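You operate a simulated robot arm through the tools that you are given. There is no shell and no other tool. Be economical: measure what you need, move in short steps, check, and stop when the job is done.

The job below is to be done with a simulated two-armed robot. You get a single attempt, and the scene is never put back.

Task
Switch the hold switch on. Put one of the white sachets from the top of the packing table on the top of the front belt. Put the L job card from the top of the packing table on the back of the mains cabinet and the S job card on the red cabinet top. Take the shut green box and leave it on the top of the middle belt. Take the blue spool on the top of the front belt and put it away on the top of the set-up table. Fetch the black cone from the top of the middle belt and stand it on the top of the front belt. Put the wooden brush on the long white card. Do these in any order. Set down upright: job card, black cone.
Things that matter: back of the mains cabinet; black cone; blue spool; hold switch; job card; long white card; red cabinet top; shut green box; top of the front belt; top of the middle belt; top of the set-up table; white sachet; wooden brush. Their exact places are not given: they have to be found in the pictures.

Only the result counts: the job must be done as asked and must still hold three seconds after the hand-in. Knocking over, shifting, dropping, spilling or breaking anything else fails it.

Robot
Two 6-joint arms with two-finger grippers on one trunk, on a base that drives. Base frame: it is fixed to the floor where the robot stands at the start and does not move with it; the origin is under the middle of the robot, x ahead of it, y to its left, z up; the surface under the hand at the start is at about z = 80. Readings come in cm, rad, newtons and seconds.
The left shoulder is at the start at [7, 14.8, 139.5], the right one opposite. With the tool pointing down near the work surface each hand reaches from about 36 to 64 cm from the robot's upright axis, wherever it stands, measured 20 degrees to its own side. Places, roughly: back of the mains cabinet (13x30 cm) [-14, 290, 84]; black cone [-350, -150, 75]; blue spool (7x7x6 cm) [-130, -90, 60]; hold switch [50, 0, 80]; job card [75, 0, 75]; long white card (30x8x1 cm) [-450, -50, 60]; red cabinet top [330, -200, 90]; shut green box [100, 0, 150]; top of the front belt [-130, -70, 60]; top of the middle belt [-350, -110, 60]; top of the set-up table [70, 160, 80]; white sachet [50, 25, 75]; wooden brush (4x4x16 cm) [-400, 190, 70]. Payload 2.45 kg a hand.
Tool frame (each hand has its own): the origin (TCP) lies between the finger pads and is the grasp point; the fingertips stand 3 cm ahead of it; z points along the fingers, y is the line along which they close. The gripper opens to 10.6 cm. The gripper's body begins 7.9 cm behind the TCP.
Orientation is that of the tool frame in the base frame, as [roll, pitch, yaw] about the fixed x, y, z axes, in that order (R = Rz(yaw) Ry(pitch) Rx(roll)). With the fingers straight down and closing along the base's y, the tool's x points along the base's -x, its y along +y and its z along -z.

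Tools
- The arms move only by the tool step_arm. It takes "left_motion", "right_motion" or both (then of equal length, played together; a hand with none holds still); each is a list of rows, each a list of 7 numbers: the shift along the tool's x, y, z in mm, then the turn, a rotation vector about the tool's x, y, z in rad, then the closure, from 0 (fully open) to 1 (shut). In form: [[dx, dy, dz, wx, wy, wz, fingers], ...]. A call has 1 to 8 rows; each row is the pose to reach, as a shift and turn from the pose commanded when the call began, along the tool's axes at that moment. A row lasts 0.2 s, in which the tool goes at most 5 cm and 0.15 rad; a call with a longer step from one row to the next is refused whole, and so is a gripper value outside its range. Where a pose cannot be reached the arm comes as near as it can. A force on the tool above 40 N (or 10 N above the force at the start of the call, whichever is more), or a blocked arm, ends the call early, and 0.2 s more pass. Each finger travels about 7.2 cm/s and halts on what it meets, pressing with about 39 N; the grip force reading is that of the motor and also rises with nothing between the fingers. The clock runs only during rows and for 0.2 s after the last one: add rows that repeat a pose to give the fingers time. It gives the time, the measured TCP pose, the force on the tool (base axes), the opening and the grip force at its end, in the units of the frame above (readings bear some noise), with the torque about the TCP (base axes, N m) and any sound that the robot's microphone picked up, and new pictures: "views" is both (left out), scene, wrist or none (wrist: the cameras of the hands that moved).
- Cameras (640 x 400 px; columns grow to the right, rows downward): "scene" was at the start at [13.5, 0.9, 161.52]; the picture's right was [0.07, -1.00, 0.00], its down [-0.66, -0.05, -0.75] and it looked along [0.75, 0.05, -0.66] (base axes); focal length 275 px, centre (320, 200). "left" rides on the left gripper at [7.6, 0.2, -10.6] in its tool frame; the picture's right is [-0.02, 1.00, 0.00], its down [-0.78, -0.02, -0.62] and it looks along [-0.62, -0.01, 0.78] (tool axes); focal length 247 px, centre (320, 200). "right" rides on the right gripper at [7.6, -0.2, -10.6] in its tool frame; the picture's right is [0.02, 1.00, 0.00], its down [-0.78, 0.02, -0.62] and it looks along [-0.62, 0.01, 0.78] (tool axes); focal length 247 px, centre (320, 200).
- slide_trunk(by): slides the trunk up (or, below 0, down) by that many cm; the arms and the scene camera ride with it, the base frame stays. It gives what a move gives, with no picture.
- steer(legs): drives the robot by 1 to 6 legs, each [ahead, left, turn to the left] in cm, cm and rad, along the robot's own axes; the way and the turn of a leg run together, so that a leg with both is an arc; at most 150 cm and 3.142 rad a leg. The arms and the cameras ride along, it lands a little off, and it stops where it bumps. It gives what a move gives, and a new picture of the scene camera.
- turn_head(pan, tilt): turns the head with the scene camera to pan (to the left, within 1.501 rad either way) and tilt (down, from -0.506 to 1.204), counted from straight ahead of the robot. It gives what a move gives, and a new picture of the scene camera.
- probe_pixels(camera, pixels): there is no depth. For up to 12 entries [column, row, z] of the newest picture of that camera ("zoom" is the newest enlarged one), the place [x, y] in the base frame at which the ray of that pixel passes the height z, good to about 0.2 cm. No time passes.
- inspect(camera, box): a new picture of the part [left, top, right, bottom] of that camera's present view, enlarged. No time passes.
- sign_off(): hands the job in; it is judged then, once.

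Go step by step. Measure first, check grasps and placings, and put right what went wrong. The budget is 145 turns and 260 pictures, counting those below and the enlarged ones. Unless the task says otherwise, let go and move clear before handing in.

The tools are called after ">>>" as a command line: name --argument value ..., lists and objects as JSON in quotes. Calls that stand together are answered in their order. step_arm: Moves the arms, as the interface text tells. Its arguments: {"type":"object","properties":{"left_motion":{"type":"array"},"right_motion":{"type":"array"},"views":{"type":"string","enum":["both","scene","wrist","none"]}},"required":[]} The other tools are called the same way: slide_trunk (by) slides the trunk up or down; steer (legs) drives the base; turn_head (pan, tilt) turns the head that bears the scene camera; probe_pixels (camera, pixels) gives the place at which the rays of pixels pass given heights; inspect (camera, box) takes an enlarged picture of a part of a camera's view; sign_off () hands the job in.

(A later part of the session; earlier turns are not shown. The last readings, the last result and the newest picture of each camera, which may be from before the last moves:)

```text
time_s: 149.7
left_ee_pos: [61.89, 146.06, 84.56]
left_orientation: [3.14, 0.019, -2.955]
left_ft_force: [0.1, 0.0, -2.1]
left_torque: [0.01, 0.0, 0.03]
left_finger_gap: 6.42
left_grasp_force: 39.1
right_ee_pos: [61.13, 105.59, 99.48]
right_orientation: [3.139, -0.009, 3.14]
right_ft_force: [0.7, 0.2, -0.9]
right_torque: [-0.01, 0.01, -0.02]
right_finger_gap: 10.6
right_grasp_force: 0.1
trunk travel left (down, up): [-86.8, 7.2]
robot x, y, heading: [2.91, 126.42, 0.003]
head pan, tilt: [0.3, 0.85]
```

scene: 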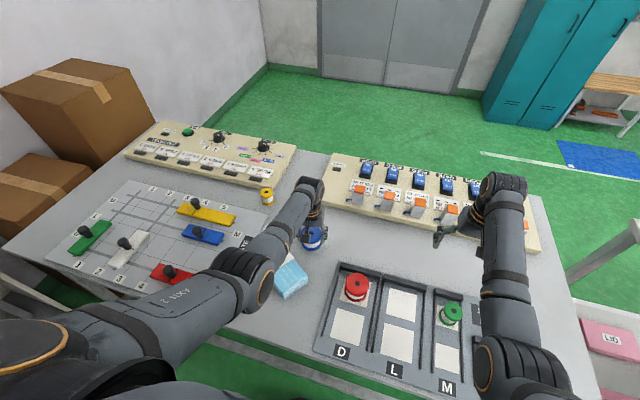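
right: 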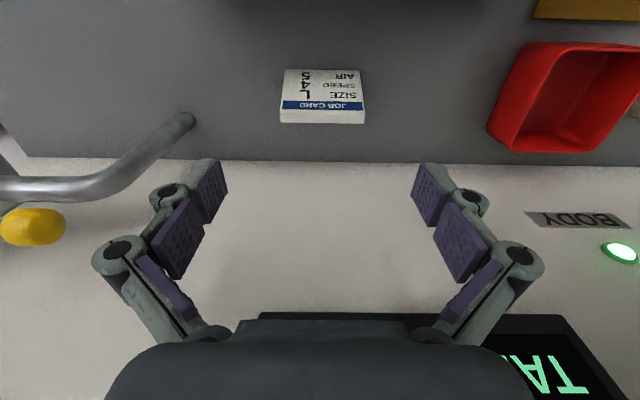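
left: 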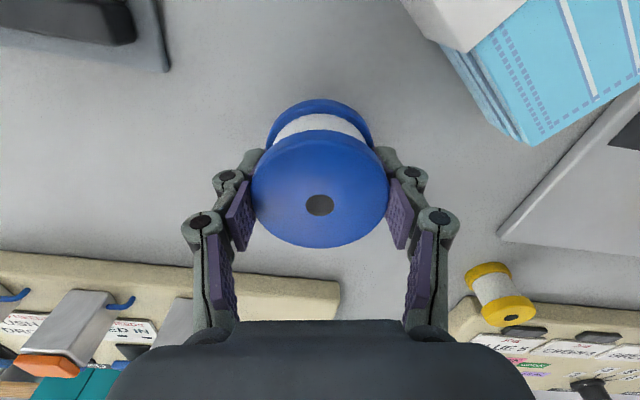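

>>> step_arm --left_motion '[[0, 0, 3, 0, 0, 0, 1], [0, 0, 6, 0, 0, 0, 1], [0, 0, 8, 0, 0, 0, 1], [0, 0, 10, 0, 0, 0, 1], [0, 0, 12, 0, 0, 0, 1]]' --views "wrist"

```text
time_s: 150.9
left_ee_pos: [62.04, 146.12, 83.78]
left_orientation: [3.138, 0.025, -2.956]
left_ft_force: [-1.8, 2.2, 27.7]
left_torque: [-0.33, 0.54, -0.22]
left_finger_gap: 6.39
left_grasp_force: 39.1
right_ee_pos: [60.9, 105.51, 99.74]
right_orientation: [3.137, -0.003, 3.14]
right_ft_force: [0.3, 0.4, 0.0]
right_torque: [-0.02, -0.02, -0.01]
right_finger_gap: 10.6
right_grasp_force: 0.1
trunk travel left (down, up): [-86.8, 7.2]
robot x, y, heading: [2.92, 126.6, -0.004]
head pan, tilt: [0.3, 0.85]
```

left: 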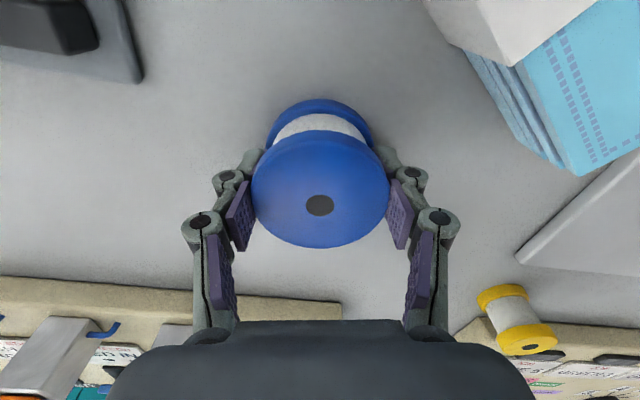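

Contact (27.7 N). I ease, open and lift.

>>> step_arm --left_motion '[[0, 0, -1, 0, 0, 0, 1], [0, 0, -1, 0, 0, 0, 0.6], [0, 0, -1, 0, 0, 0, 0], [0, 0, -1, 0, 0, 0, 0], [0, 0, -40, 0, 0, 0, 0], [0, 0, -80, 0, 0, 0, 0], [0, 0, -120, 0, 0, 0, 0], [30, 0, -150, 0, 0, 0, 0]]'

```text
time_s: 152.7
left_ee_pos: [58.41, 145.64, 98.42]
left_orientation: [3.138, 0.02, -2.955]
left_ft_force: [-0.6, -0.7, 1.1]
left_torque: [0.0, -0.01, 0.0]
left_finger_gap: 10.59
left_grasp_force: 0.0
right_ee_pos: [60.97, 105.58, 99.59]
right_orientation: [3.136, -0.007, 3.139]
right_ft_force: [-0.9, 0.4, 1.0]
right_torque: [-0.03, 0.0, 0.0]
right_finger_gap: 10.57
right_grasp_force: 0.0
trunk travel left (down, up): [-86.8, 7.2]
robot x, y, heading: [2.8, 126.36, -0.0]
head pan, tilt: [0.3, 0.85]
```

scene: 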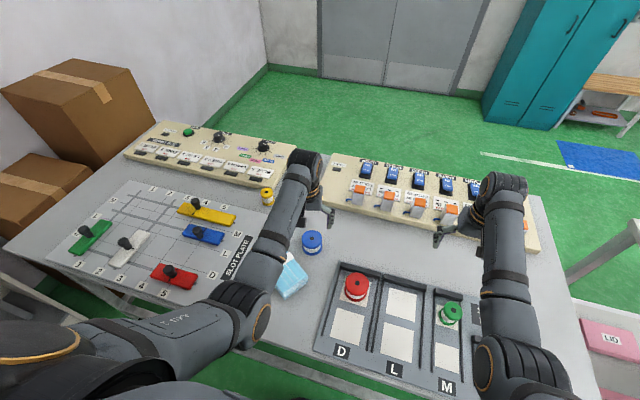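
left: 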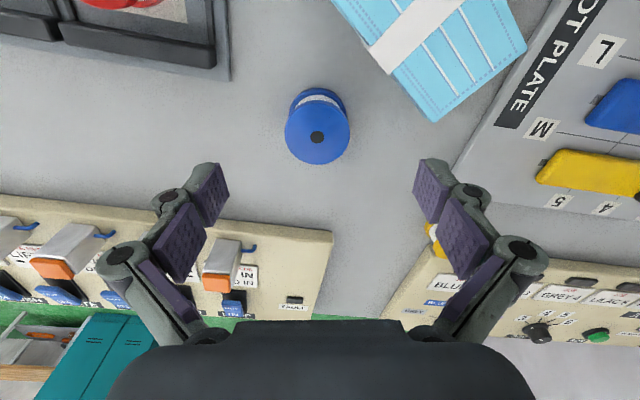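

The blue spool stands on the set-up table. Next the S card and green box, both best reached from behind the packing table, so I drive around its right end; first down the corridor.

>>> steer --legs '[[-20, 0, 0], [0, 0, -1.57], [150, 0, 0], [150, 0, 0], [14, 0, 0]]'

>>> turn_head --pan 1.3 --tilt 0.5

```text
time_s: 173.1
left_ee_pos: [32.15, -243.72, 98.32]
left_orientation: [3.141, 0.02, 1.856]
left_ft_force: [-0.7, -0.4, 0.2]
left_torque: [-0.01, 0.04, -0.01]
left_finger_gap: 10.61
left_grasp_force: 0.1
right_ee_pos: [-7.52, -250.1, 99.63]
right_orientation: [3.137, -0.009, 1.667]
right_ft_force: [-1.1, -0.2, -0.1]
right_torque: [-0.04, 0.01, 0.02]
right_finger_gap: 10.59
right_grasp_force: 0.0
trunk travel left (down, up): [-86.8, 7.2]
robot x, y, heading: [7.65, -190.23, -1.472]
head pan, tilt: [0.3, 0.85]
```

scene: 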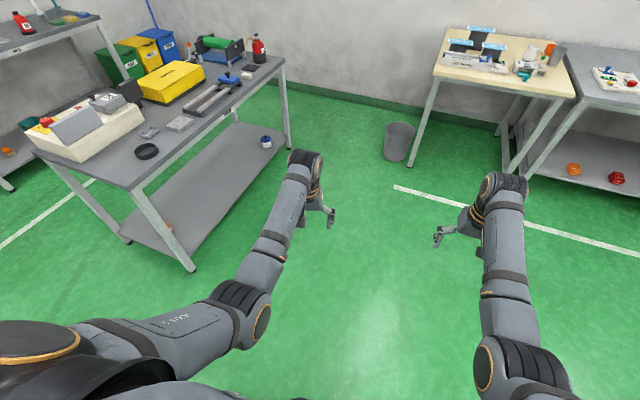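

```text
time_s: 174.4
left_ee_pos: [32.22, -243.78, 98.23]
left_orientation: [3.139, 0.018, 1.858]
left_ft_force: [-0.6, -0.5, -0.1]
left_torque: [0.01, 0.02, -0.01]
left_finger_gap: 10.61
left_grasp_force: 0.1
right_ee_pos: [-7.51, -250.38, 99.64]
right_orientation: [3.139, -0.009, 1.667]
right_ft_force: [-0.2, 0.1, 0.1]
right_torque: [0.0, -0.02, 0.01]
right_finger_gap: 10.62
right_grasp_force: 0.0
trunk travel left (down, up): [-86.8, 7.2]
robot x, y, heading: [7.59, -190.32, -1.474]
head pan, tilt: [1.3, 0.499]
```

scene: 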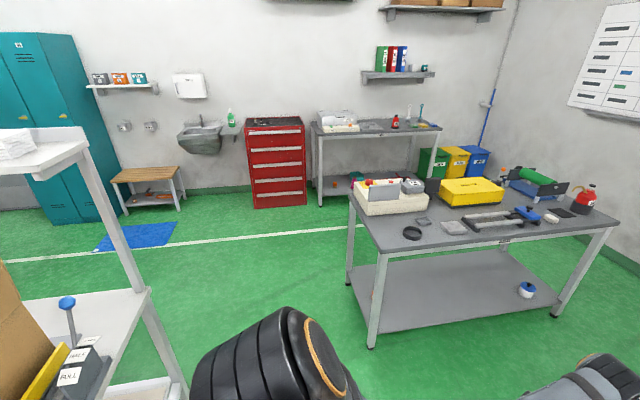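

I measure the aisle: packing-table end (145,290; floor 185,395), yellow-case table feet (370,346)/(350,283), red cabinet (275,120).

>>> probe_pixels --camera "scene" --pixels '[[148, 290, 80], [110, 385, 80], [370, 346, 0], [350, 283, 0], [378, 252, 80], [348, 195, 80], [254, 207, 0], [306, 203, 0], [85, 150, 145], [245, 119, 90], [305, 119, 90], [60, 128, 145]]'

```text
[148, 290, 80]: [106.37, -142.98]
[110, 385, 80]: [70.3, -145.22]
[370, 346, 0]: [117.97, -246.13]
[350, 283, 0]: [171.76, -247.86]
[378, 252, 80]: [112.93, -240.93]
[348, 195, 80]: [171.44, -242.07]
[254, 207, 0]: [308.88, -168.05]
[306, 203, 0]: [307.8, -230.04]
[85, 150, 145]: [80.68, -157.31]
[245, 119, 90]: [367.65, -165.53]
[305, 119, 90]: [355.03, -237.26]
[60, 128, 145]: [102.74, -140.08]
```

Aisle is y -143..-241. I go east to x≈185, turn to face the table's back, and strafe to y≈-35.

>>> steer --legs '[[0, 0, 1.473], [149, 0, 0], [28, 0, 0], [0, 0, 3.13], [0, -149, 0]]'

>>> turn_head --pan 0 --tilt 0.45

```text
time_s: 201.3
left_ee_pos: [128.02, -53.64, 98.22]
left_orientation: [3.141, 0.019, 0.19]
left_ft_force: [-0.1, -0.7, -0.2]
left_torque: [-0.02, -0.01, 0.01]
left_finger_gap: 10.6
left_grasp_force: 0.0
right_ee_pos: [125.45, -13.56, 99.56]
right_orientation: [3.137, -0.006, 0.002]
right_ft_force: [0.7, 0.1, -0.9]
right_torque: [0.0, 0.0, 0.01]
right_finger_gap: 10.58
right_grasp_force: 0.1
trunk travel left (down, up): [-86.8, 7.2]
robot x, y, heading: [184.0, -34.2, -3.138]
head pan, tilt: [1.3, 0.499]
```

scene: 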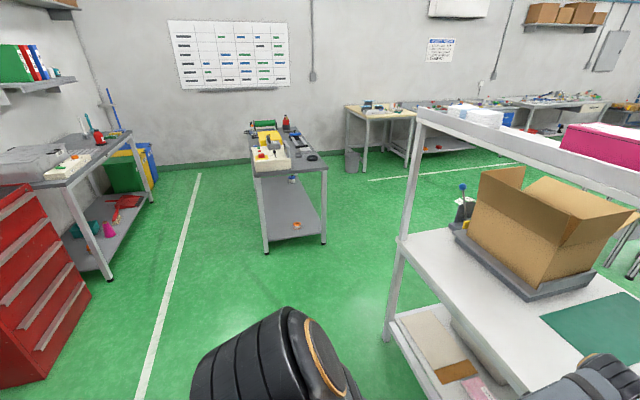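

```text
time_s: 202.8
left_ee_pos: [128.17, -53.63, 98.23]
left_orientation: [3.141, 0.018, 0.19]
left_ft_force: [0.0, -0.4, -0.2]
left_torque: [0.02, 0.0, 0.02]
left_finger_gap: 10.62
left_grasp_force: 0.1
right_ee_pos: [125.46, -13.41, 99.56]
right_orientation: [3.138, -0.009, 0.0]
right_ft_force: [0.1, 0.3, 0.3]
right_torque: [0.0, -0.02, -0.02]
right_finger_gap: 10.59
right_grasp_force: 0.1
trunk travel left (down, up): [-86.8, 7.2]
robot x, y, heading: [184.13, -34.17, -3.141]
head pan, tilt: [0.0, 0.45]
```

scene: 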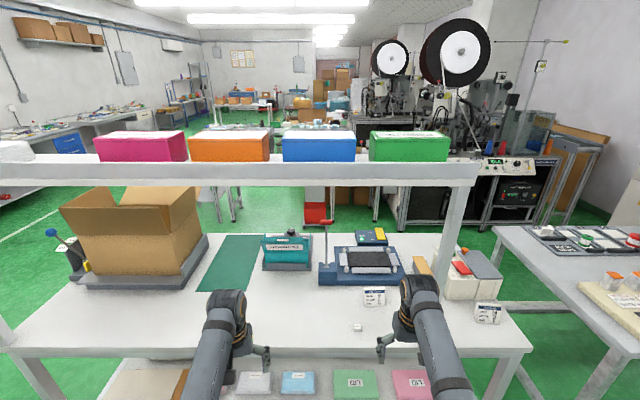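

From behind I see two cards, (375,296) and (488,313), and the green box on the shelf (409,146). I enlarge and measure.

>>> inspect --camera "scene" --box '[330, 220, 530, 345]'

>>> inspect --camera "scene" --box '[340, 110, 500, 210]'

>>> probe_pixels --camera "scene" --pixels '[[365, 306, 80], [386, 307, 80], [365, 288, 86], [386, 290, 86], [357, 328, 80], [370, 160, 150], [448, 161, 150], [370, 139, 158], [478, 186, 140], [448, 275, 80], [10, 340, 80], [533, 350, 80]]'

```text
3.20 times, centred on (430, 282) of scene
```

zoom: 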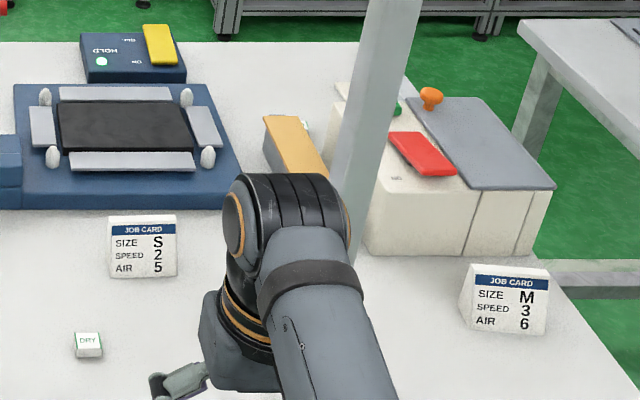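

```text
4.00 times, centred on (420, 160) of scene
```

zoom: 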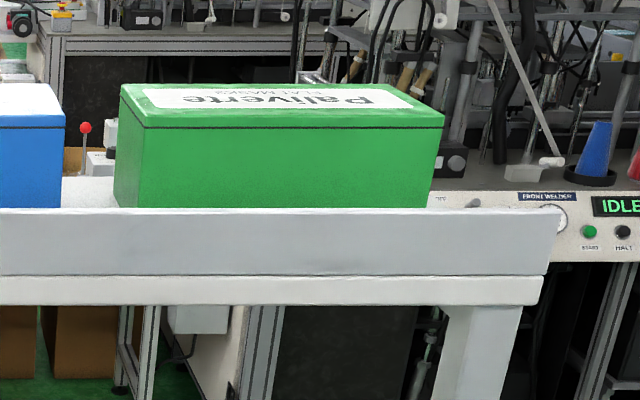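

```text
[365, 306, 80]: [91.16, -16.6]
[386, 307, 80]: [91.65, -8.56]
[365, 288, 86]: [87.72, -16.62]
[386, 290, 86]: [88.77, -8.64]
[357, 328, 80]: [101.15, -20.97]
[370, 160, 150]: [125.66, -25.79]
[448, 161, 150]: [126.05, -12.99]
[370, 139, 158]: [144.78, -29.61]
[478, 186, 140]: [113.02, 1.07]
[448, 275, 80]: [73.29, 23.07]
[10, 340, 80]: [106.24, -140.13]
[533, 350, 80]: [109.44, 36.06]
```

The S card faces the rear: base front (91.4,-12.6), top near x 88, z 86; shelf underside is ≈137. I lower both hands to z≈90, pull the left back, and drive in under the shelf.

>>> step_arm --right_motion '[[0, 0, 40, 0, 0, 0, 0], [0, 0, 80, 0, 0, 0, 0], [0, 0, 95, 0, 0, 0, 0], [0, 0, 95, 0, 0, 0, 0]]' --left_motion '[[40, 0, 20, 0, 0, 0, 1], [80, 0, 40, 0, 0, 0, 1], [120, 0, 60, 0, 0, 0, 1], [150, 0, 80, 0, 0, 0, 1]]' --views "none"

>>> turn_head --pan -0.3 --tilt 0.75

```text
time_s: 203.8
left_ee_pos: [142.38, -50.77, 90.04]
left_orientation: [3.134, 0.024, 0.19]
left_ft_force: [0.1, -0.4, -0.7]
left_torque: [0.01, 0.04, 0.02]
left_finger_gap: 0.01
left_grasp_force: 26.8
right_ee_pos: [125.55, -13.46, 90.1]
right_orientation: [3.139, -0.007, 0.001]
right_ft_force: [-0.1, 1.0, 0.6]
right_torque: [0.02, -0.02, 0.0]
right_finger_gap: 10.6
right_grasp_force: 0.0
trunk travel left (down, up): [-86.8, 7.2]
robot x, y, heading: [184.06, -34.2, -3.144]
head pan, tilt: [0.0, 0.45]
```

```text
time_s: 204.6
left_ee_pos: [142.51, -50.79, 89.81]
left_orientation: [3.135, 0.018, 0.191]
left_ft_force: [-0.2, 0.0, -0.2]
left_torque: [-0.01, 0.0, 0.02]
left_finger_gap: 0.0
left_grasp_force: 28.4
right_ee_pos: [125.48, -13.47, 89.98]
right_orientation: [3.137, -0.01, -0.001]
right_ft_force: [-0.1, -0.2, 0.5]
right_torque: [0.01, 0.01, -0.02]
right_finger_gap: 10.6
right_grasp_force: 0.1
trunk travel left (down, up): [-86.8, 7.2]
robot x, y, heading: [183.91, -34.14, -3.14]
head pan, tilt: [-0.3, 0.75]
```

scene: 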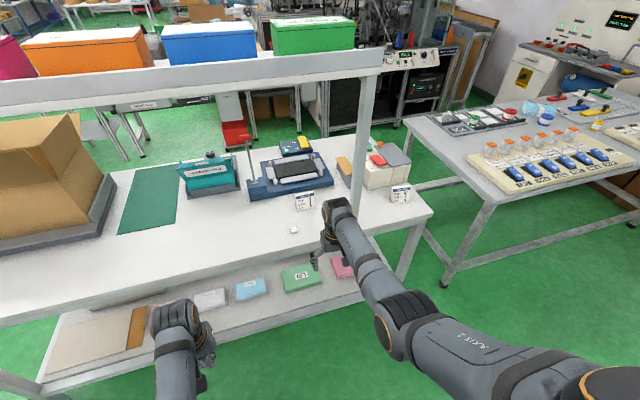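

I measure card, sachet and post foot from here.

>>> probe_pixels --camera "scene" --pixels '[[354, 212, 80], [296, 210, 80], [314, 206, 80], [293, 234, 80], [289, 228, 80], [382, 75, 137], [380, 50, 143], [433, 213, 80], [274, 55, 139], [355, 48, 139]]'

>>> inspect --camera "scene" --box '[260, 170, 420, 270]'

>>> inspect --camera "scene" --box '[240, 0, 400, 100]'

```text
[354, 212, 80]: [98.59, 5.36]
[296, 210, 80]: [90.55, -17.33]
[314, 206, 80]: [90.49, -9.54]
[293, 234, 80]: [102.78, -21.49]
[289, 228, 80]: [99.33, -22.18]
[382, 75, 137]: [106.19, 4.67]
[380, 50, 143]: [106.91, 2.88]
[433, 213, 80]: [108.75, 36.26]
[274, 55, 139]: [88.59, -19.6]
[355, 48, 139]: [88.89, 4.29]
```

```text
4.00 times, centred on (340, 220) of scene
```

zoom: 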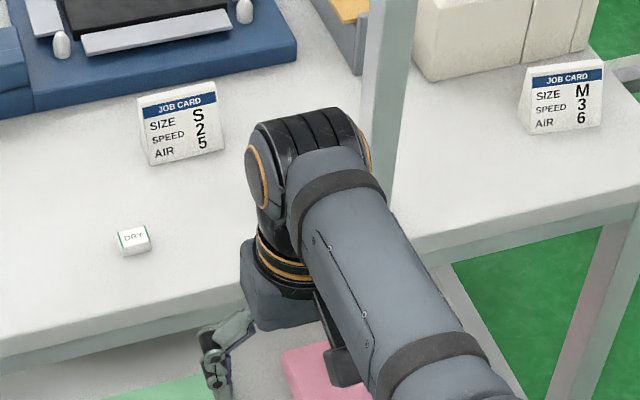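

```text
4.00 times, centred on (320, 50) of scene
```

zoom: 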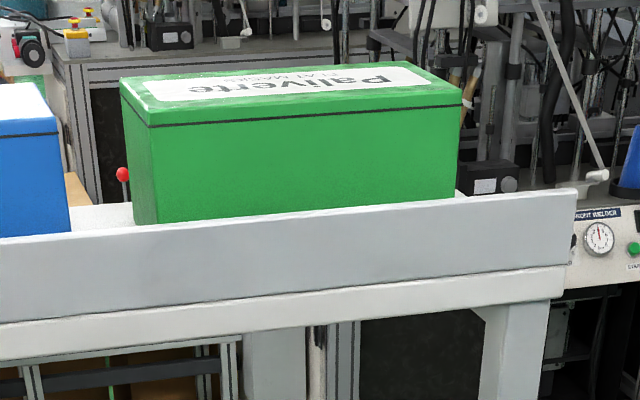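

Post foot is near (99–106, 2..7), clear of the hand path at y≈-13. I raise the right hand 2 cm for card clearance and drive in 34 cm.

>>> step_arm --right_motion '[[0, 0, -20, 0, 0, 0, 0], [0, 0, -20, 0, 0, 0, 0]]' --views "none"

>>> steer --legs '[[34, 0, 0]]'

>>> inspect --camera "right" --box '[0, 0, 640, 400]'

```text
time_s: 205.2
left_ee_pos: [142.53, -50.83, 89.68]
left_orientation: [3.134, 0.02, 0.191]
left_ft_force: [-1.0, -0.8, 0.5]
left_torque: [0.02, 0.04, 0.01]
left_finger_gap: 0.0
left_grasp_force: 28.7
right_ee_pos: [125.49, -13.37, 92.01]
right_orientation: [3.14, -0.007, 0.0]
right_ft_force: [0.0, -0.1, 0.6]
right_torque: [-0.02, 0.0, -0.03]
right_finger_gap: 10.59
right_grasp_force: 0.1
trunk travel left (down, up): [-86.8, 7.2]
robot x, y, heading: [184.14, -33.83, -3.142]
head pan, tilt: [-0.3, 0.75]
```

```text
time_s: 207.5
left_ee_pos: [107.61, -50.55, 89.91]
left_orientation: [3.135, 0.02, 0.186]
left_ft_force: [0.1, 0.9, 0.0]
left_torque: [0.0, -0.01, -0.02]
left_finger_gap: 0.01
left_grasp_force: 28.6
right_ee_pos: [90.81, -13.32, 92.14]
right_orientation: [3.137, -0.006, 0.0]
right_ft_force: [0.4, -0.2, 1.1]
right_torque: [0.03, 0.03, -0.02]
right_finger_gap: 10.6
right_grasp_force: 0.0
trunk travel left (down, up): [-86.8, 7.2]
robot x, y, heading: [149.12, -34.42, 3.144]
head pan, tilt: [-0.3, 0.75]
```

scene: 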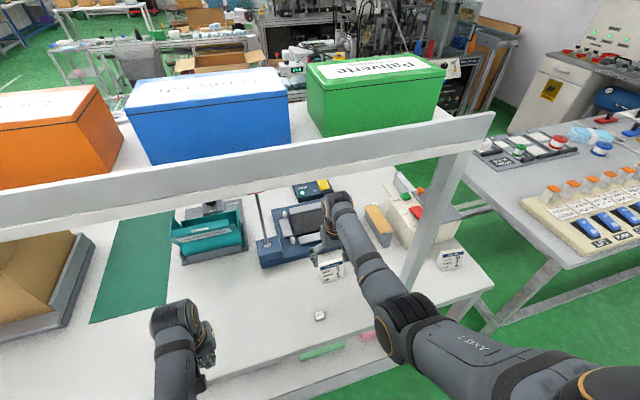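

```text
1.00 times, centred on (320, 200) of right (not enlarged: the box is as wide or as high as the picture)
```

zoom: 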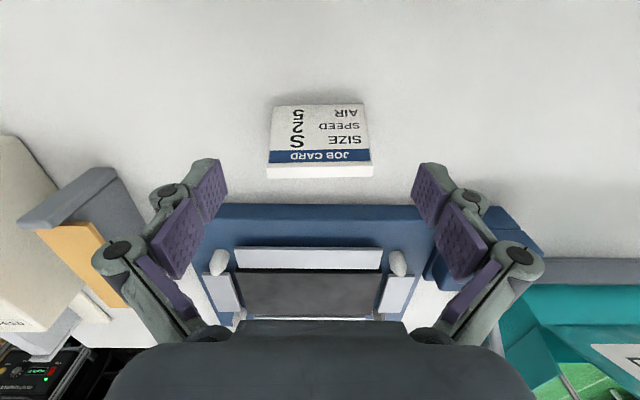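

Card is nicely centred (319,140). I measure it precisely.

>>> probe_pixels --camera "zoom" --pixels '[[273, 106, 80], [364, 103, 80], [268, 163, 85.5], [371, 160, 85.5], [267, 178, 85.5], [373, 175, 85.5]]'

```text
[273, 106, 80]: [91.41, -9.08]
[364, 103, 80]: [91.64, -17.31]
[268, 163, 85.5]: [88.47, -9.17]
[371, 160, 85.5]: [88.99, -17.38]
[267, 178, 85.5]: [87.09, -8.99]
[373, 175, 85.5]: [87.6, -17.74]
```

>>> step_arm --right_motion '[[-18, 0, 20, 0, 0, 0, 0], [-18, 0, 60, 0, 0, 0, 0], [-18, 0, 85, 0, 0, 0, 0], [-18, 0, 85, 0, 0, 0, 0.5], [-18, 0, 85, 0, 0, 0, 1], [-18, 0, 85, 0, 0, 0, 1], [-18, 0, 50, 0, 0, 0, 1], [-18, 0, 10, 0, 0, 0, 1]]'

```text
time_s: 209.3
left_ee_pos: [107.53, -50.73, 89.91]
left_orientation: [3.133, 0.02, 0.186]
left_ft_force: [-0.3, 0.6, 0.3]
left_torque: [-0.02, 0.01, 0.04]
left_finger_gap: 0.0
left_grasp_force: 28.3
right_ee_pos: [86.76, -13.5, 89.9]
right_orientation: [3.138, -0.013, 0.0]
right_ft_force: [0.5, -1.2, -1.0]
right_torque: [0.01, 0.02, -0.01]
right_finger_gap: 8.12
right_grasp_force: 39.1
right hand out of reach, approached as far as the arm can: row 3, 4, 5, 6, 7, 8
trunk travel left (down, up): [-86.8, 7.2]
robot x, y, heading: [148.84, -34.58, 3.141]
head pan, tilt: [-0.3, 0.75]
```

scene: 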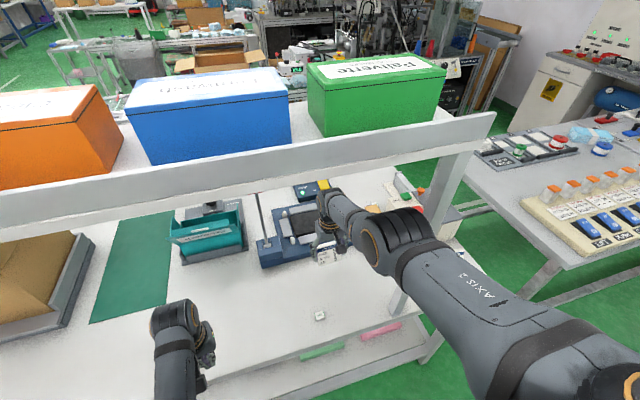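
right: 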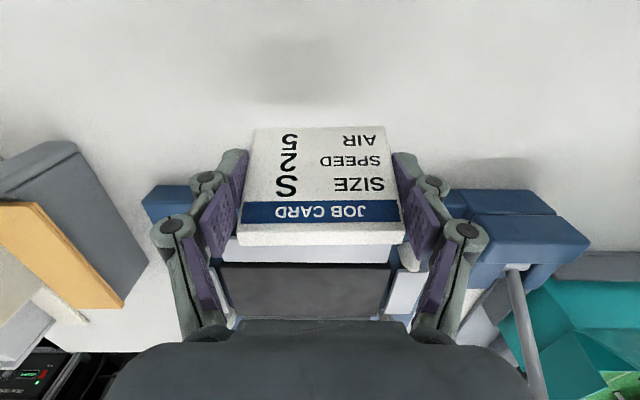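

S card is held (gap 8.12). I back straight out from under the shelf.

>>> steer --legs '[[-36, 0, 0]]'

>>> inspect --camera "right" --box '[0, 0, 640, 400]'

```text
time_s: 211.6
left_ee_pos: [142.42, -50.58, 89.72]
left_orientation: [3.136, 0.02, 0.182]
left_ft_force: [-0.2, -0.5, 0.0]
left_torque: [-0.01, -0.01, 0.0]
left_finger_gap: 0.0
left_grasp_force: 28.0
right_ee_pos: [121.89, -13.21, 89.88]
right_orientation: [3.137, -0.009, -0.01]
right_ft_force: [0.3, 0.5, -1.4]
right_torque: [0.0, -0.04, -0.03]
right_finger_gap: 8.1
right_grasp_force: 39.1
trunk travel left (down, up): [-86.8, 7.2]
robot x, y, heading: [184.4, -34.36, 3.136]
head pan, tilt: [-0.3, 0.75]
```

scene: 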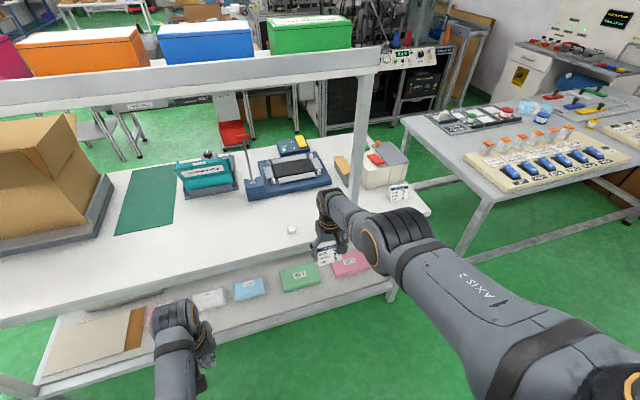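

```text
1.00 times, centred on (320, 200) of right (not enlarged: the box is as wide or as high as the picture)
```

zoom: 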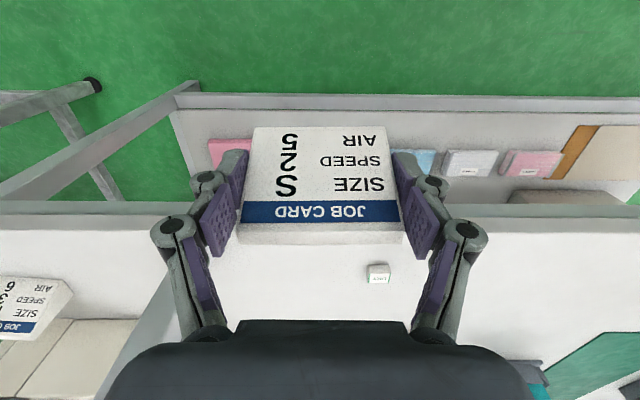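

Out cleanly. I raise the card, raise the trunk, turn round and head for the red cabinet.

>>> step_arm --right_motion '[[20, 0, -40, 0, 0, 0, 1], [40, 0, -80, 0, 0, 0, 1], [60, 0, -110, 0, 0, 0, 1], [60, 0, -110, 0, 0, 0, 1]]' --left_motion '[[0, 0, -40, 0, 0, 0, 1], [0, 0, -80, 0, 0, 0, 1], [0, 0, -100, 0, 0, 0, 1], [0, 0, -100, 0, 0, 0, 1]]' --views "none"

>>> slide_trunk --by 7

>>> turn_head --pan 0 --tilt 0.6

>>> steer --legs '[[0, 0, -3.136], [0, -146, 0], [55, 0, 0]]'

```text
time_s: 212.8
left_ee_pos: [143.22, -54.08, 99.04]
left_orientation: [3.041, 0.024, 0.18]
left_ft_force: [0.5, 0.2, -0.6]
left_torque: [0.02, 0.02, -0.01]
left_finger_gap: 0.0
left_grasp_force: 28.1
right_ee_pos: [118.97, -13.34, 96.62]
right_orientation: [3.139, -0.012, -0.007]
right_ft_force: [-0.2, -0.4, -0.6]
right_torque: [0.02, 0.0, 0.0]
right_finger_gap: 8.1
right_grasp_force: 39.3
right hand out of reach, approached as far as the arm can: row 1, 2, 3, 4
trunk travel left (down, up): [-86.8, 7.2]
robot x, y, heading: [184.03, -34.35, 3.137]
head pan, tilt: [-0.3, 0.75]
stopped in row 4 (left hand): the arm was blocked; the commanded pose is now the measured one
```

```text
time_s: 213.8
left_ee_pos: [143.18, -54.17, 106.08]
left_orientation: [3.04, 0.024, 0.181]
left_ft_force: [-0.2, 0.0, -0.1]
left_torque: [-0.01, 0.01, 0.0]
left_finger_gap: 0.03
left_grasp_force: 28.4
right_ee_pos: [119.03, -13.44, 103.59]
right_orientation: [3.138, -0.014, -0.009]
right_ft_force: [-0.6, -0.3, -0.5]
right_torque: [0.03, 0.0, 0.01]
right_finger_gap: 8.12
right_grasp_force: 38.7
trunk travel left (down, up): [-93.8, 0.2]
robot x, y, heading: [183.98, -34.27, 3.134]
head pan, tilt: [-0.3, 0.75]
```

```text
time_s: 214.7
left_ee_pos: [143.14, -54.19, 105.99]
left_orientation: [3.04, 0.023, 0.179]
left_ft_force: [-0.2, -0.1, 0.1]
left_torque: [0.0, 0.02, 0.02]
left_finger_gap: 0.01
left_grasp_force: 28.7
right_ee_pos: [119.04, -13.47, 103.7]
right_orientation: [3.138, -0.013, -0.009]
right_ft_force: [-0.6, -0.5, -1.2]
right_torque: [-0.03, 0.0, 0.0]
right_finger_gap: 8.11
right_grasp_force: 39.1
trunk travel left (down, up): [-93.8, 0.2]
robot x, y, heading: [183.82, -34.81, 3.136]
head pan, tilt: [0.0, 0.6]
```

scene: 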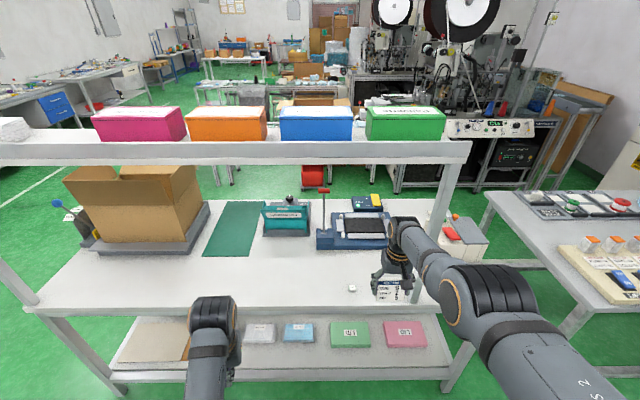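

```text
time_s: 231.8
left_ee_pos: [278.48, -154.88, 106.12]
left_orientation: [3.042, 0.027, -2.95]
left_ft_force: [-0.3, 0.3, 0.3]
left_torque: [0.0, -0.03, 0.0]
left_finger_gap: 0.0
left_grasp_force: 28.5
right_ee_pos: [303.16, -195.36, 103.81]
right_orientation: [3.14, -0.011, -3.134]
right_ft_force: [-0.6, -0.3, -0.4]
right_torque: [0.0, 0.0, 0.02]
right_finger_gap: 8.1
right_grasp_force: 38.5
trunk travel left (down, up): [-93.8, 0.2]
robot x, y, heading: [237.96, -175.36, 0.009]
head pan, tilt: [0.0, 0.6]
```

scene: 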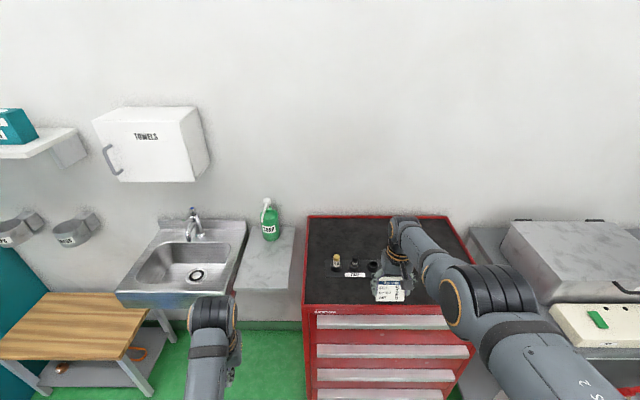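

The cabinet top has some small items near (337,262)–(375,266). I probe for its height and free area.

>>> probe_pixels --camera "scene" --pixels '[[305, 304, 90], [305, 304, 95], [305, 304, 100], [309, 217, 90], [309, 217, 95], [309, 217, 100], [345, 274, 92], [373, 270, 92], [335, 300, 92], [430, 302, 92], [447, 218, 92]]'

>>> inspect --camera "scene" --box '[290, 200, 490, 325]'

>>> inspect --camera "right" --box '[0, 0, 640, 400]'

```text
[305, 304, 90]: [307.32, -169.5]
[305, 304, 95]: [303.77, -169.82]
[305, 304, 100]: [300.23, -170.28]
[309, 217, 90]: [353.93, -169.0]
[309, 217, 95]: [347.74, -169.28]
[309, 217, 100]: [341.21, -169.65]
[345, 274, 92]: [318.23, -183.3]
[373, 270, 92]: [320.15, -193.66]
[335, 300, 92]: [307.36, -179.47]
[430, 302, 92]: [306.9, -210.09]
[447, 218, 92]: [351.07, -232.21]
```

```text
3.20 times, centred on (390, 262) of scene
```

zoom: 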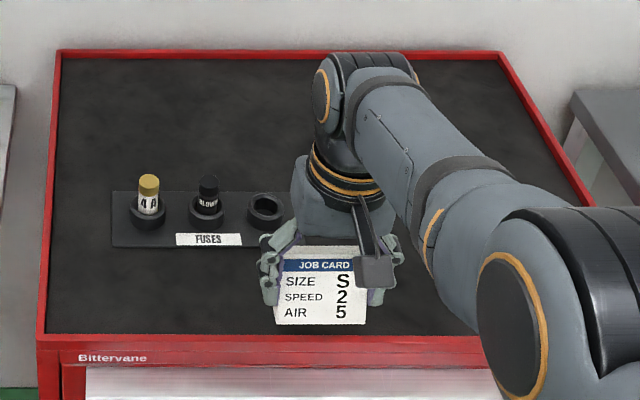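

```text
1.00 times, centred on (320, 200) of right (not enlarged: the box is as wide or as high as the picture)
```

zoom: 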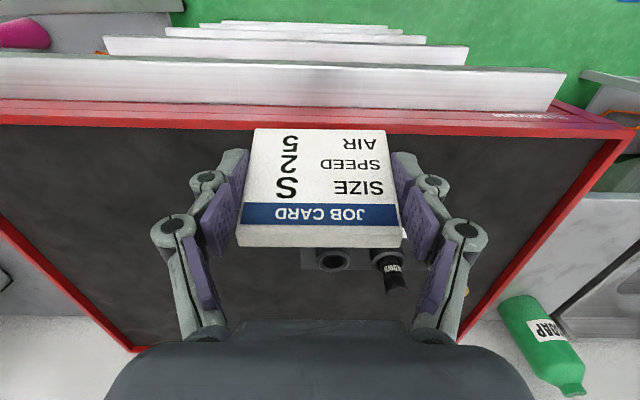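

Top is at z≈90 with a free right part. I strafe right, then forward, to bring the card over (322,-213).

>>> steer --legs '[[0, -18, -0.009], [22, 0, 0]]'

>>> inspect --camera "right" --box '[0, 0, 640, 400]'

```text
time_s: 234.6
left_ee_pos: [300.75, -173.4, 106.2]
left_orientation: [3.04, 0.029, -2.952]
left_ft_force: [0.2, 0.7, -0.1]
left_torque: [-0.01, 0.0, 0.02]
left_finger_gap: 0.0
left_grasp_force: 28.5
right_ee_pos: [325.21, -214.03, 103.95]
right_orientation: [3.139, -0.009, 3.141]
right_ft_force: [-1.0, -0.6, -0.6]
right_torque: [0.02, -0.01, -0.02]
right_finger_gap: 8.1
right_grasp_force: 39.9
trunk travel left (down, up): [-93.8, 0.2]
robot x, y, heading: [260.34, -193.52, 0.001]
head pan, tilt: [0.0, 0.6]
```

scene: 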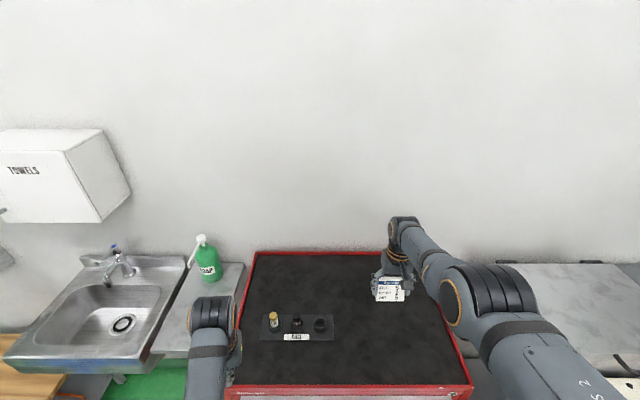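

```text
1.00 times, centred on (320, 200) of right (not enlarged: the box is as wide or as high as the picture)
```

zoom: 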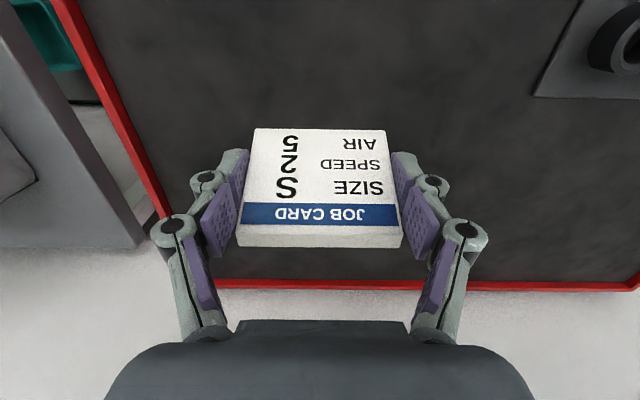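

Clear spot beneath. I lower to just above, then in fine steps.

>>> step_arm --right_motion '[[15, 0, 20, 0, 0, 0, 1], [30, 0, 50, 0, 0, 0, 1], [30, 0, 75, 0, 0, 0, 1], [30, 0, 85, 0, 0, 0, 1], [30, 0, 90, 0, 0, 0, 1], [30, 0, 94, 0, 0, 0, 1], [30, 0, 97, 0, 0, 0, 1]]'

```text
time_s: 235.7
left_ee_pos: [300.67, -173.37, 106.07]
left_orientation: [3.04, 0.028, -2.956]
left_ft_force: [-0.4, 0.0, 1.1]
left_torque: [0.0, 0.04, -0.01]
left_finger_gap: 0.01
left_grasp_force: 28.6
right_ee_pos: [322.05, -214.05, 96.21]
right_orientation: [3.14, -0.002, 3.14]
right_ft_force: [-7.6, 1.6, 14.6]
right_torque: [-0.59, 0.07, -0.3]
right_finger_gap: 8.11
right_grasp_force: 39.1
right hand out of reach, approached as far as the arm can: row 1, 2, 4, 5
trunk travel left (down, up): [-93.8, 0.2]
robot x, y, heading: [260.43, -193.82, 0.0]
head pan, tilt: [0.0, 0.6]
stopped in row 5 (right hand): the force on the tool passed its limit at 49 N (the readings are from after the stop); the commanded pose is now the measured one
```

scene: 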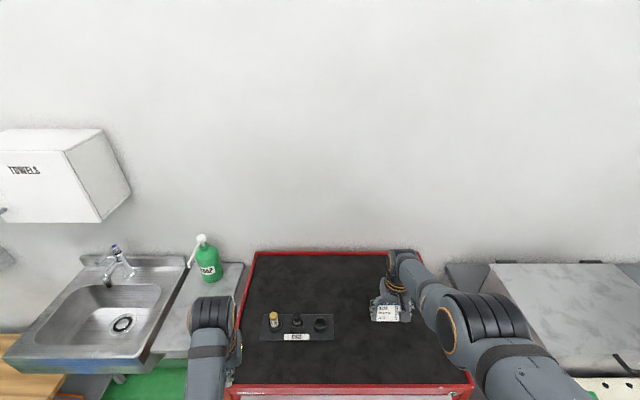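
right: 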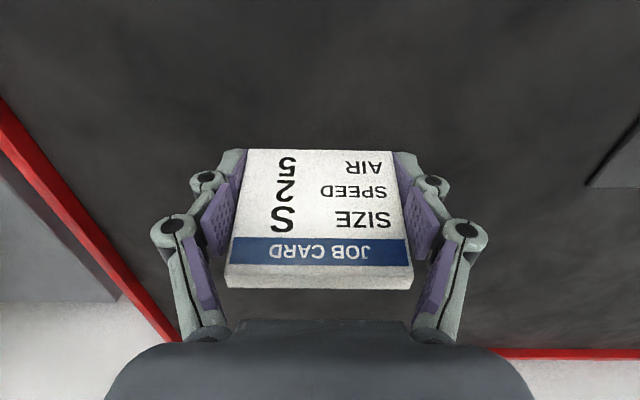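

The card touched down (it slid up a little in the grip but is level). I open slowly and check before lifting.

>>> step_arm --right_motion '[[0, 0, 0, 0, 0, 0, 0.3], [0, 0, 0, 0, 0, 0, 0.15], [0, 0, 0, 0, 0, 0, 0], [0, 0, 0, 0, 0, 0, 0]]' --views "wrist"

```text
time_s: 236.7
left_ee_pos: [301.05, -173.57, 106.0]
left_orientation: [3.038, 0.026, -2.954]
left_ft_force: [-1.4, -0.2, 0.8]
left_torque: [0.02, 0.0, 0.01]
left_finger_gap: 0.0
left_grasp_force: 28.8
right_ee_pos: [322.16, -214.09, 95.82]
right_orientation: [3.141, -0.009, -3.139]
right_ft_force: [0.7, 0.1, -0.7]
right_torque: [0.04, 0.01, 0.0]
right_finger_gap: 10.59
right_grasp_force: 0.1
trunk travel left (down, up): [-93.8, 0.2]
robot x, y, heading: [260.5, -193.55, -0.001]
head pan, tilt: [0.0, 0.6]
```

right: 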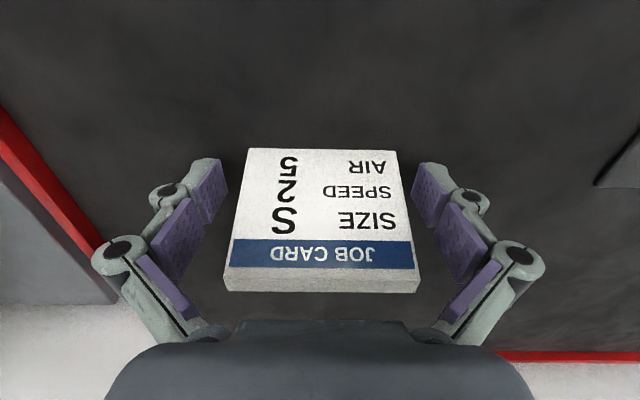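

It stands free. I lift straight up and back away.

>>> step_arm --right_motion '[[0, 0, -25, 0, 0, 0, 0], [0, 0, -50, 0, 0, 0, 0], [0, 0, -80, 0, 0, 0, 0], [0, 0, -80, 0, 0, 0, 0]]'

```text
time_s: 237.7
left_ee_pos: [301.06, -173.47, 106.01]
left_orientation: [3.038, 0.025, -2.953]
left_ft_force: [-0.3, -1.0, 0.3]
left_torque: [-0.02, 0.02, 0.0]
left_finger_gap: 0.02
left_grasp_force: 28.6
right_ee_pos: [325.33, -214.06, 102.84]
right_orientation: [3.14, -0.01, -3.139]
right_ft_force: [-0.2, -0.6, 0.5]
right_torque: [0.02, -0.02, 0.01]
right_finger_gap: 10.57
right_grasp_force: 0.0
right hand out of reach, approached as far as the arm can: row 1, 2, 3, 4
trunk travel left (down, up): [-93.8, 0.2]
robot x, y, heading: [260.22, -193.56, 0.004]
head pan, tilt: [0.0, 0.6]
```

scene: 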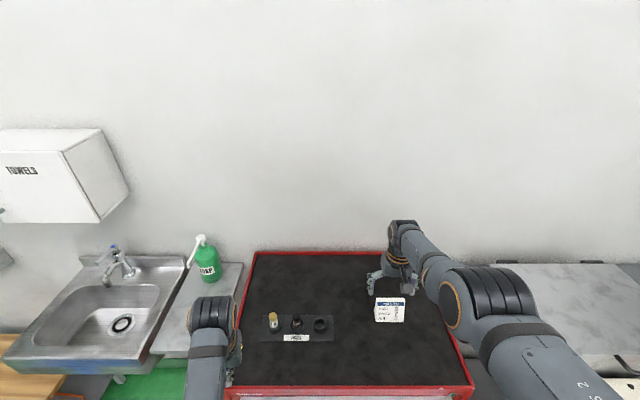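
right: 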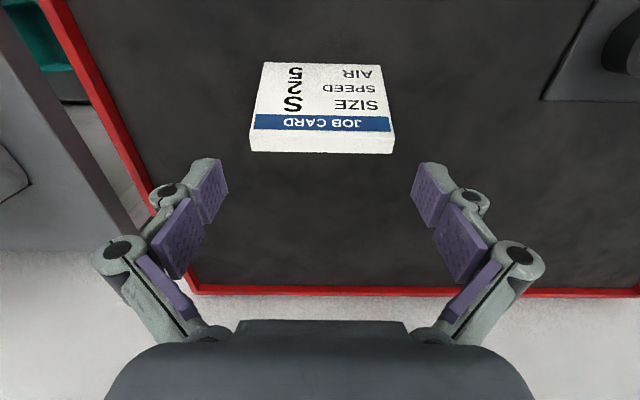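

The S card stands upright on the red cabinet. I drive to the left end of the shelf (about (185,75)), facing along it, to study the green box.

>>> steer --legs '[[-75, 0, 0], [0, 149, 0], [0, 119, 0], [0, 0, -1.57], [0, -45, 0]]'

>>> turn_head --pan -0.3 --tilt 0.35

```text
time_s: 260.3
left_ee_pos: [157.34, 27.66, 105.9]
left_orientation: [3.04, 0.024, 1.763]
left_ft_force: [0.2, 0.2, 0.8]
left_torque: [0.01, 0.02, 0.0]
left_finger_gap: 0.0
left_grasp_force: 29.0
right_ee_pos: [116.79, 3.16, 102.86]
right_orientation: [3.14, -0.007, 1.574]
right_ft_force: [-0.5, 0.3, 1.1]
right_torque: [0.0, -0.02, -0.01]
right_finger_gap: 10.61
right_grasp_force: 0.1
trunk travel left (down, up): [-93.8, 0.2]
robot x, y, heading: [136.99, 68.46, -1.564]
head pan, tilt: [0.0, 0.6]
```

scene: 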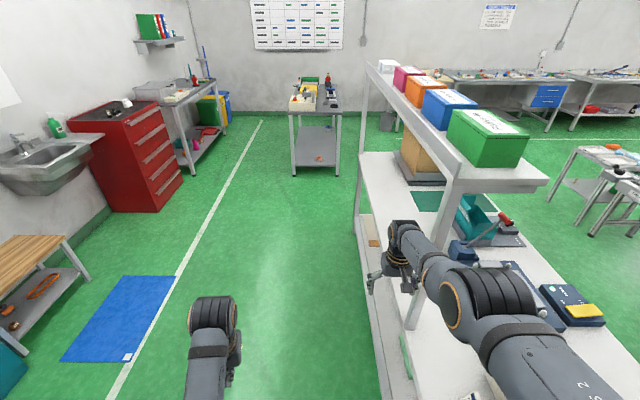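

```text
time_s: 261.1
left_ee_pos: [157.12, 27.55, 106.03]
left_orientation: [3.038, 0.024, 1.761]
left_ft_force: [-0.8, -0.6, 0.3]
left_torque: [0.01, 0.0, -0.01]
left_finger_gap: 0.0
left_grasp_force: 28.4
right_ee_pos: [116.71, 3.23, 102.88]
right_orientation: [3.137, -0.01, 1.577]
right_ft_force: [-0.3, 0.3, 0.4]
right_torque: [-0.03, -0.06, 0.0]
right_finger_gap: 10.6
right_grasp_force: 0.1
trunk travel left (down, up): [-93.8, 0.2]
robot x, y, heading: [136.76, 68.43, -1.569]
head pan, tilt: [-0.3, 0.351]
```

scene: 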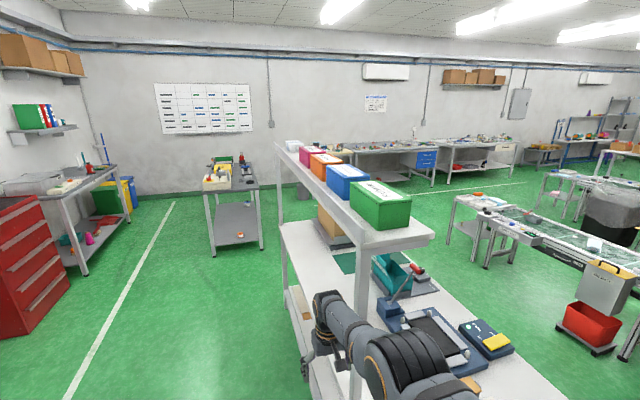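

I enlarge the green box and probe its corners.

>>> inspect --camera "scene" --box '[330, 165, 450, 240]'

>>> probe_pixels --camera "scene" --pixels '[[379, 229, 139], [410, 223, 139], [379, 229, 137], [410, 223, 137], [380, 202, 147], [411, 197, 147], [354, 243, 143], [434, 236, 139], [350, 187, 147], [376, 180, 147]]'

```text
5.33 times, centred on (390, 202) of scene
```

zoom: 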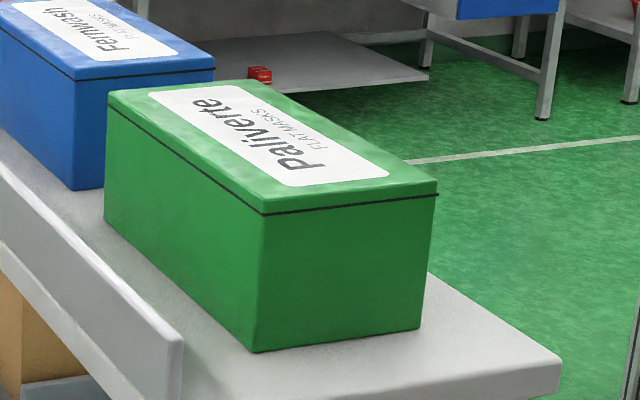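

```text
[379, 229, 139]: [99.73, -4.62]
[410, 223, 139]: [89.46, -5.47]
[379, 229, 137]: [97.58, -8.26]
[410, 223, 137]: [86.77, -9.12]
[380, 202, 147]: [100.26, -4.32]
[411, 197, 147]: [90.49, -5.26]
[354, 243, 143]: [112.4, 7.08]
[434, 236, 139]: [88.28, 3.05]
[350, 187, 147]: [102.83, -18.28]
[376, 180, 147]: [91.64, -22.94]
```

The end face looks ~10.4 wide, close to the gripper's limit. I probe the corners in the zoom at the triangulated heights (bottom ≈140.5, top ≈148).

>>> probe_pixels --camera "zoom" --pixels '[[252, 352, 140.5], [421, 327, 140.5], [262, 214, 148], [437, 195, 148], [108, 95, 148], [108, 105, 147.5], [104, 218, 140.5], [183, 340, 143], [562, 368, 140.5], [262, 214, 147], [437, 195, 147], [270, 83, 148]]'

```text
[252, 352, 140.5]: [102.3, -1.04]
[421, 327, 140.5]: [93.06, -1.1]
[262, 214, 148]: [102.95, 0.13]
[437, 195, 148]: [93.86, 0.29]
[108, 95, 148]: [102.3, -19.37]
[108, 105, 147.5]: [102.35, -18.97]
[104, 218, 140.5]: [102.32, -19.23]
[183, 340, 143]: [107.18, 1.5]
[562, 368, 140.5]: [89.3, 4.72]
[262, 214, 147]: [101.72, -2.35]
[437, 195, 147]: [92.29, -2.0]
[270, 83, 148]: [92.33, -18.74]
```

The box is about 9.3 deep (x 93–102.3), y -1..-19.3, z 140.5–147.5, so a cross-grip works. I begin tilting the right hand forward 45° and raising it, clear of the shelf.

>>> step_arm --right_motion '[[20, 0, 0, 0, -0.14, 0, 0], [40, 0, -10, 0, -0.28, 0, 0], [60, 0, -30, 0, -0.42, 0, 0], [80, 0, -60, 0, -0.56, 0, 0], [90, 0, -100, 0, -0.7, 0, 0], [100, 0, -145, 0, -0.785, 0, 0], [100, 0, -190, 0, -0.785, 0, 0], [100, 0, -235, 0, -0.785, 0, 0]]' --views "scene"

```text
time_s: 262.9
left_ee_pos: [157.29, 27.75, 105.97]
left_orientation: [3.04, 0.027, 1.76]
left_ft_force: [0.1, 1.4, -1.2]
left_torque: [-0.05, 0.0, -0.01]
left_finger_gap: 0.0
left_grasp_force: 28.3
right_ee_pos: [120.36, -15.35, 124.45]
right_orientation: [3.14, 0.771, 1.573]
right_ft_force: [0.8, 1.5, -3.5]
right_torque: [-0.25, 0.01, -0.02]
right_finger_gap: 10.56
right_grasp_force: 0.1
right hand out of reach, approached as far as the arm can: row 1, 2, 3, 4, 5, 6, 7, 8
trunk travel left (down, up): [-93.8, 0.2]
robot x, y, heading: [136.99, 68.52, -1.565]
head pan, tilt: [-0.3, 0.351]
```

scene: 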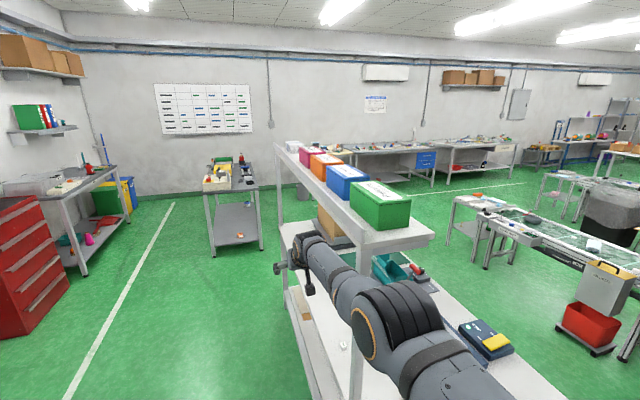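

The arm has a minimum fold; it ended at (120,-15,124) tilted 45°. I raise it to z≈158 beside the shelf.

>>> step_arm --right_motion '[[-16, 0, -43, 0, 0, 0, 0], [-32, 0, -87, 0, 0, 0, 0], [-48, 0, -130, 0, 0, 0, 0], [-65, 0, -174, 0, 0, 0, 0], [-81, 0, -217, 0, 0, 0, 0], [-97, 0, -261, 0, 0, 0, 0], [-113, 0, -304, 0, 0, 0, 0], [-129, 0, -348, 0, 0, 0, 0]]' --views "both"

```text
time_s: 264.7
left_ee_pos: [157.31, 27.83, 106.12]
left_orientation: [3.04, 0.028, 1.762]
left_ft_force: [0.2, 0.6, 0.6]
left_torque: [-0.01, -0.02, 0.02]
left_finger_gap: 0.0
left_grasp_force: 28.1
right_ee_pos: [119.89, -9.48, 158.31]
right_orientation: [3.139, 0.775, 1.574]
right_ft_force: [0.4, 0.5, 0.5]
right_torque: [0.03, -0.03, 0.0]
right_finger_gap: 10.57
right_grasp_force: 0.0
right hand out of reach, approached as far as the arm can: row 1, 2, 3, 4, 5, 6, 7, 8
trunk travel left (down, up): [-93.8, 0.2]
robot x, y, heading: [137.02, 68.34, -1.565]
head pan, tilt: [-0.3, 0.351]
```

scene: 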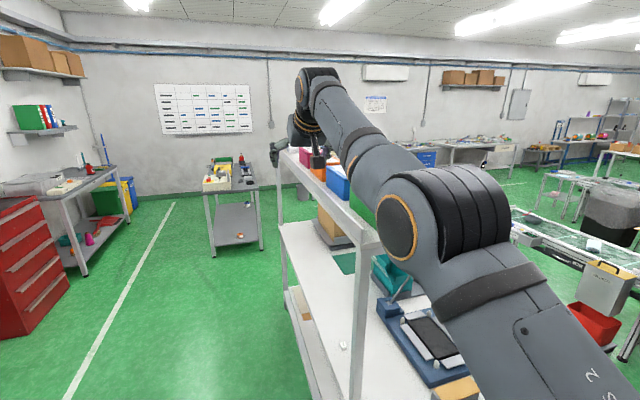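
right: 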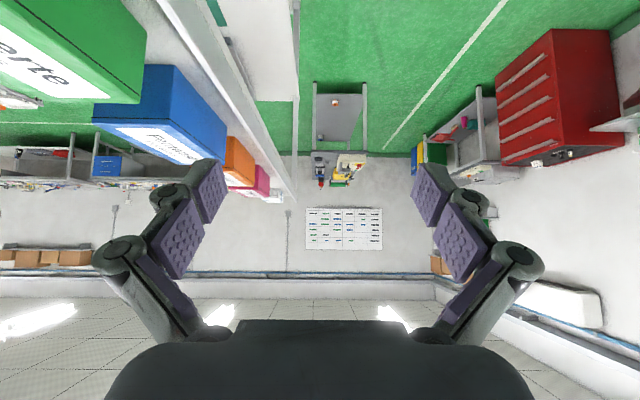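

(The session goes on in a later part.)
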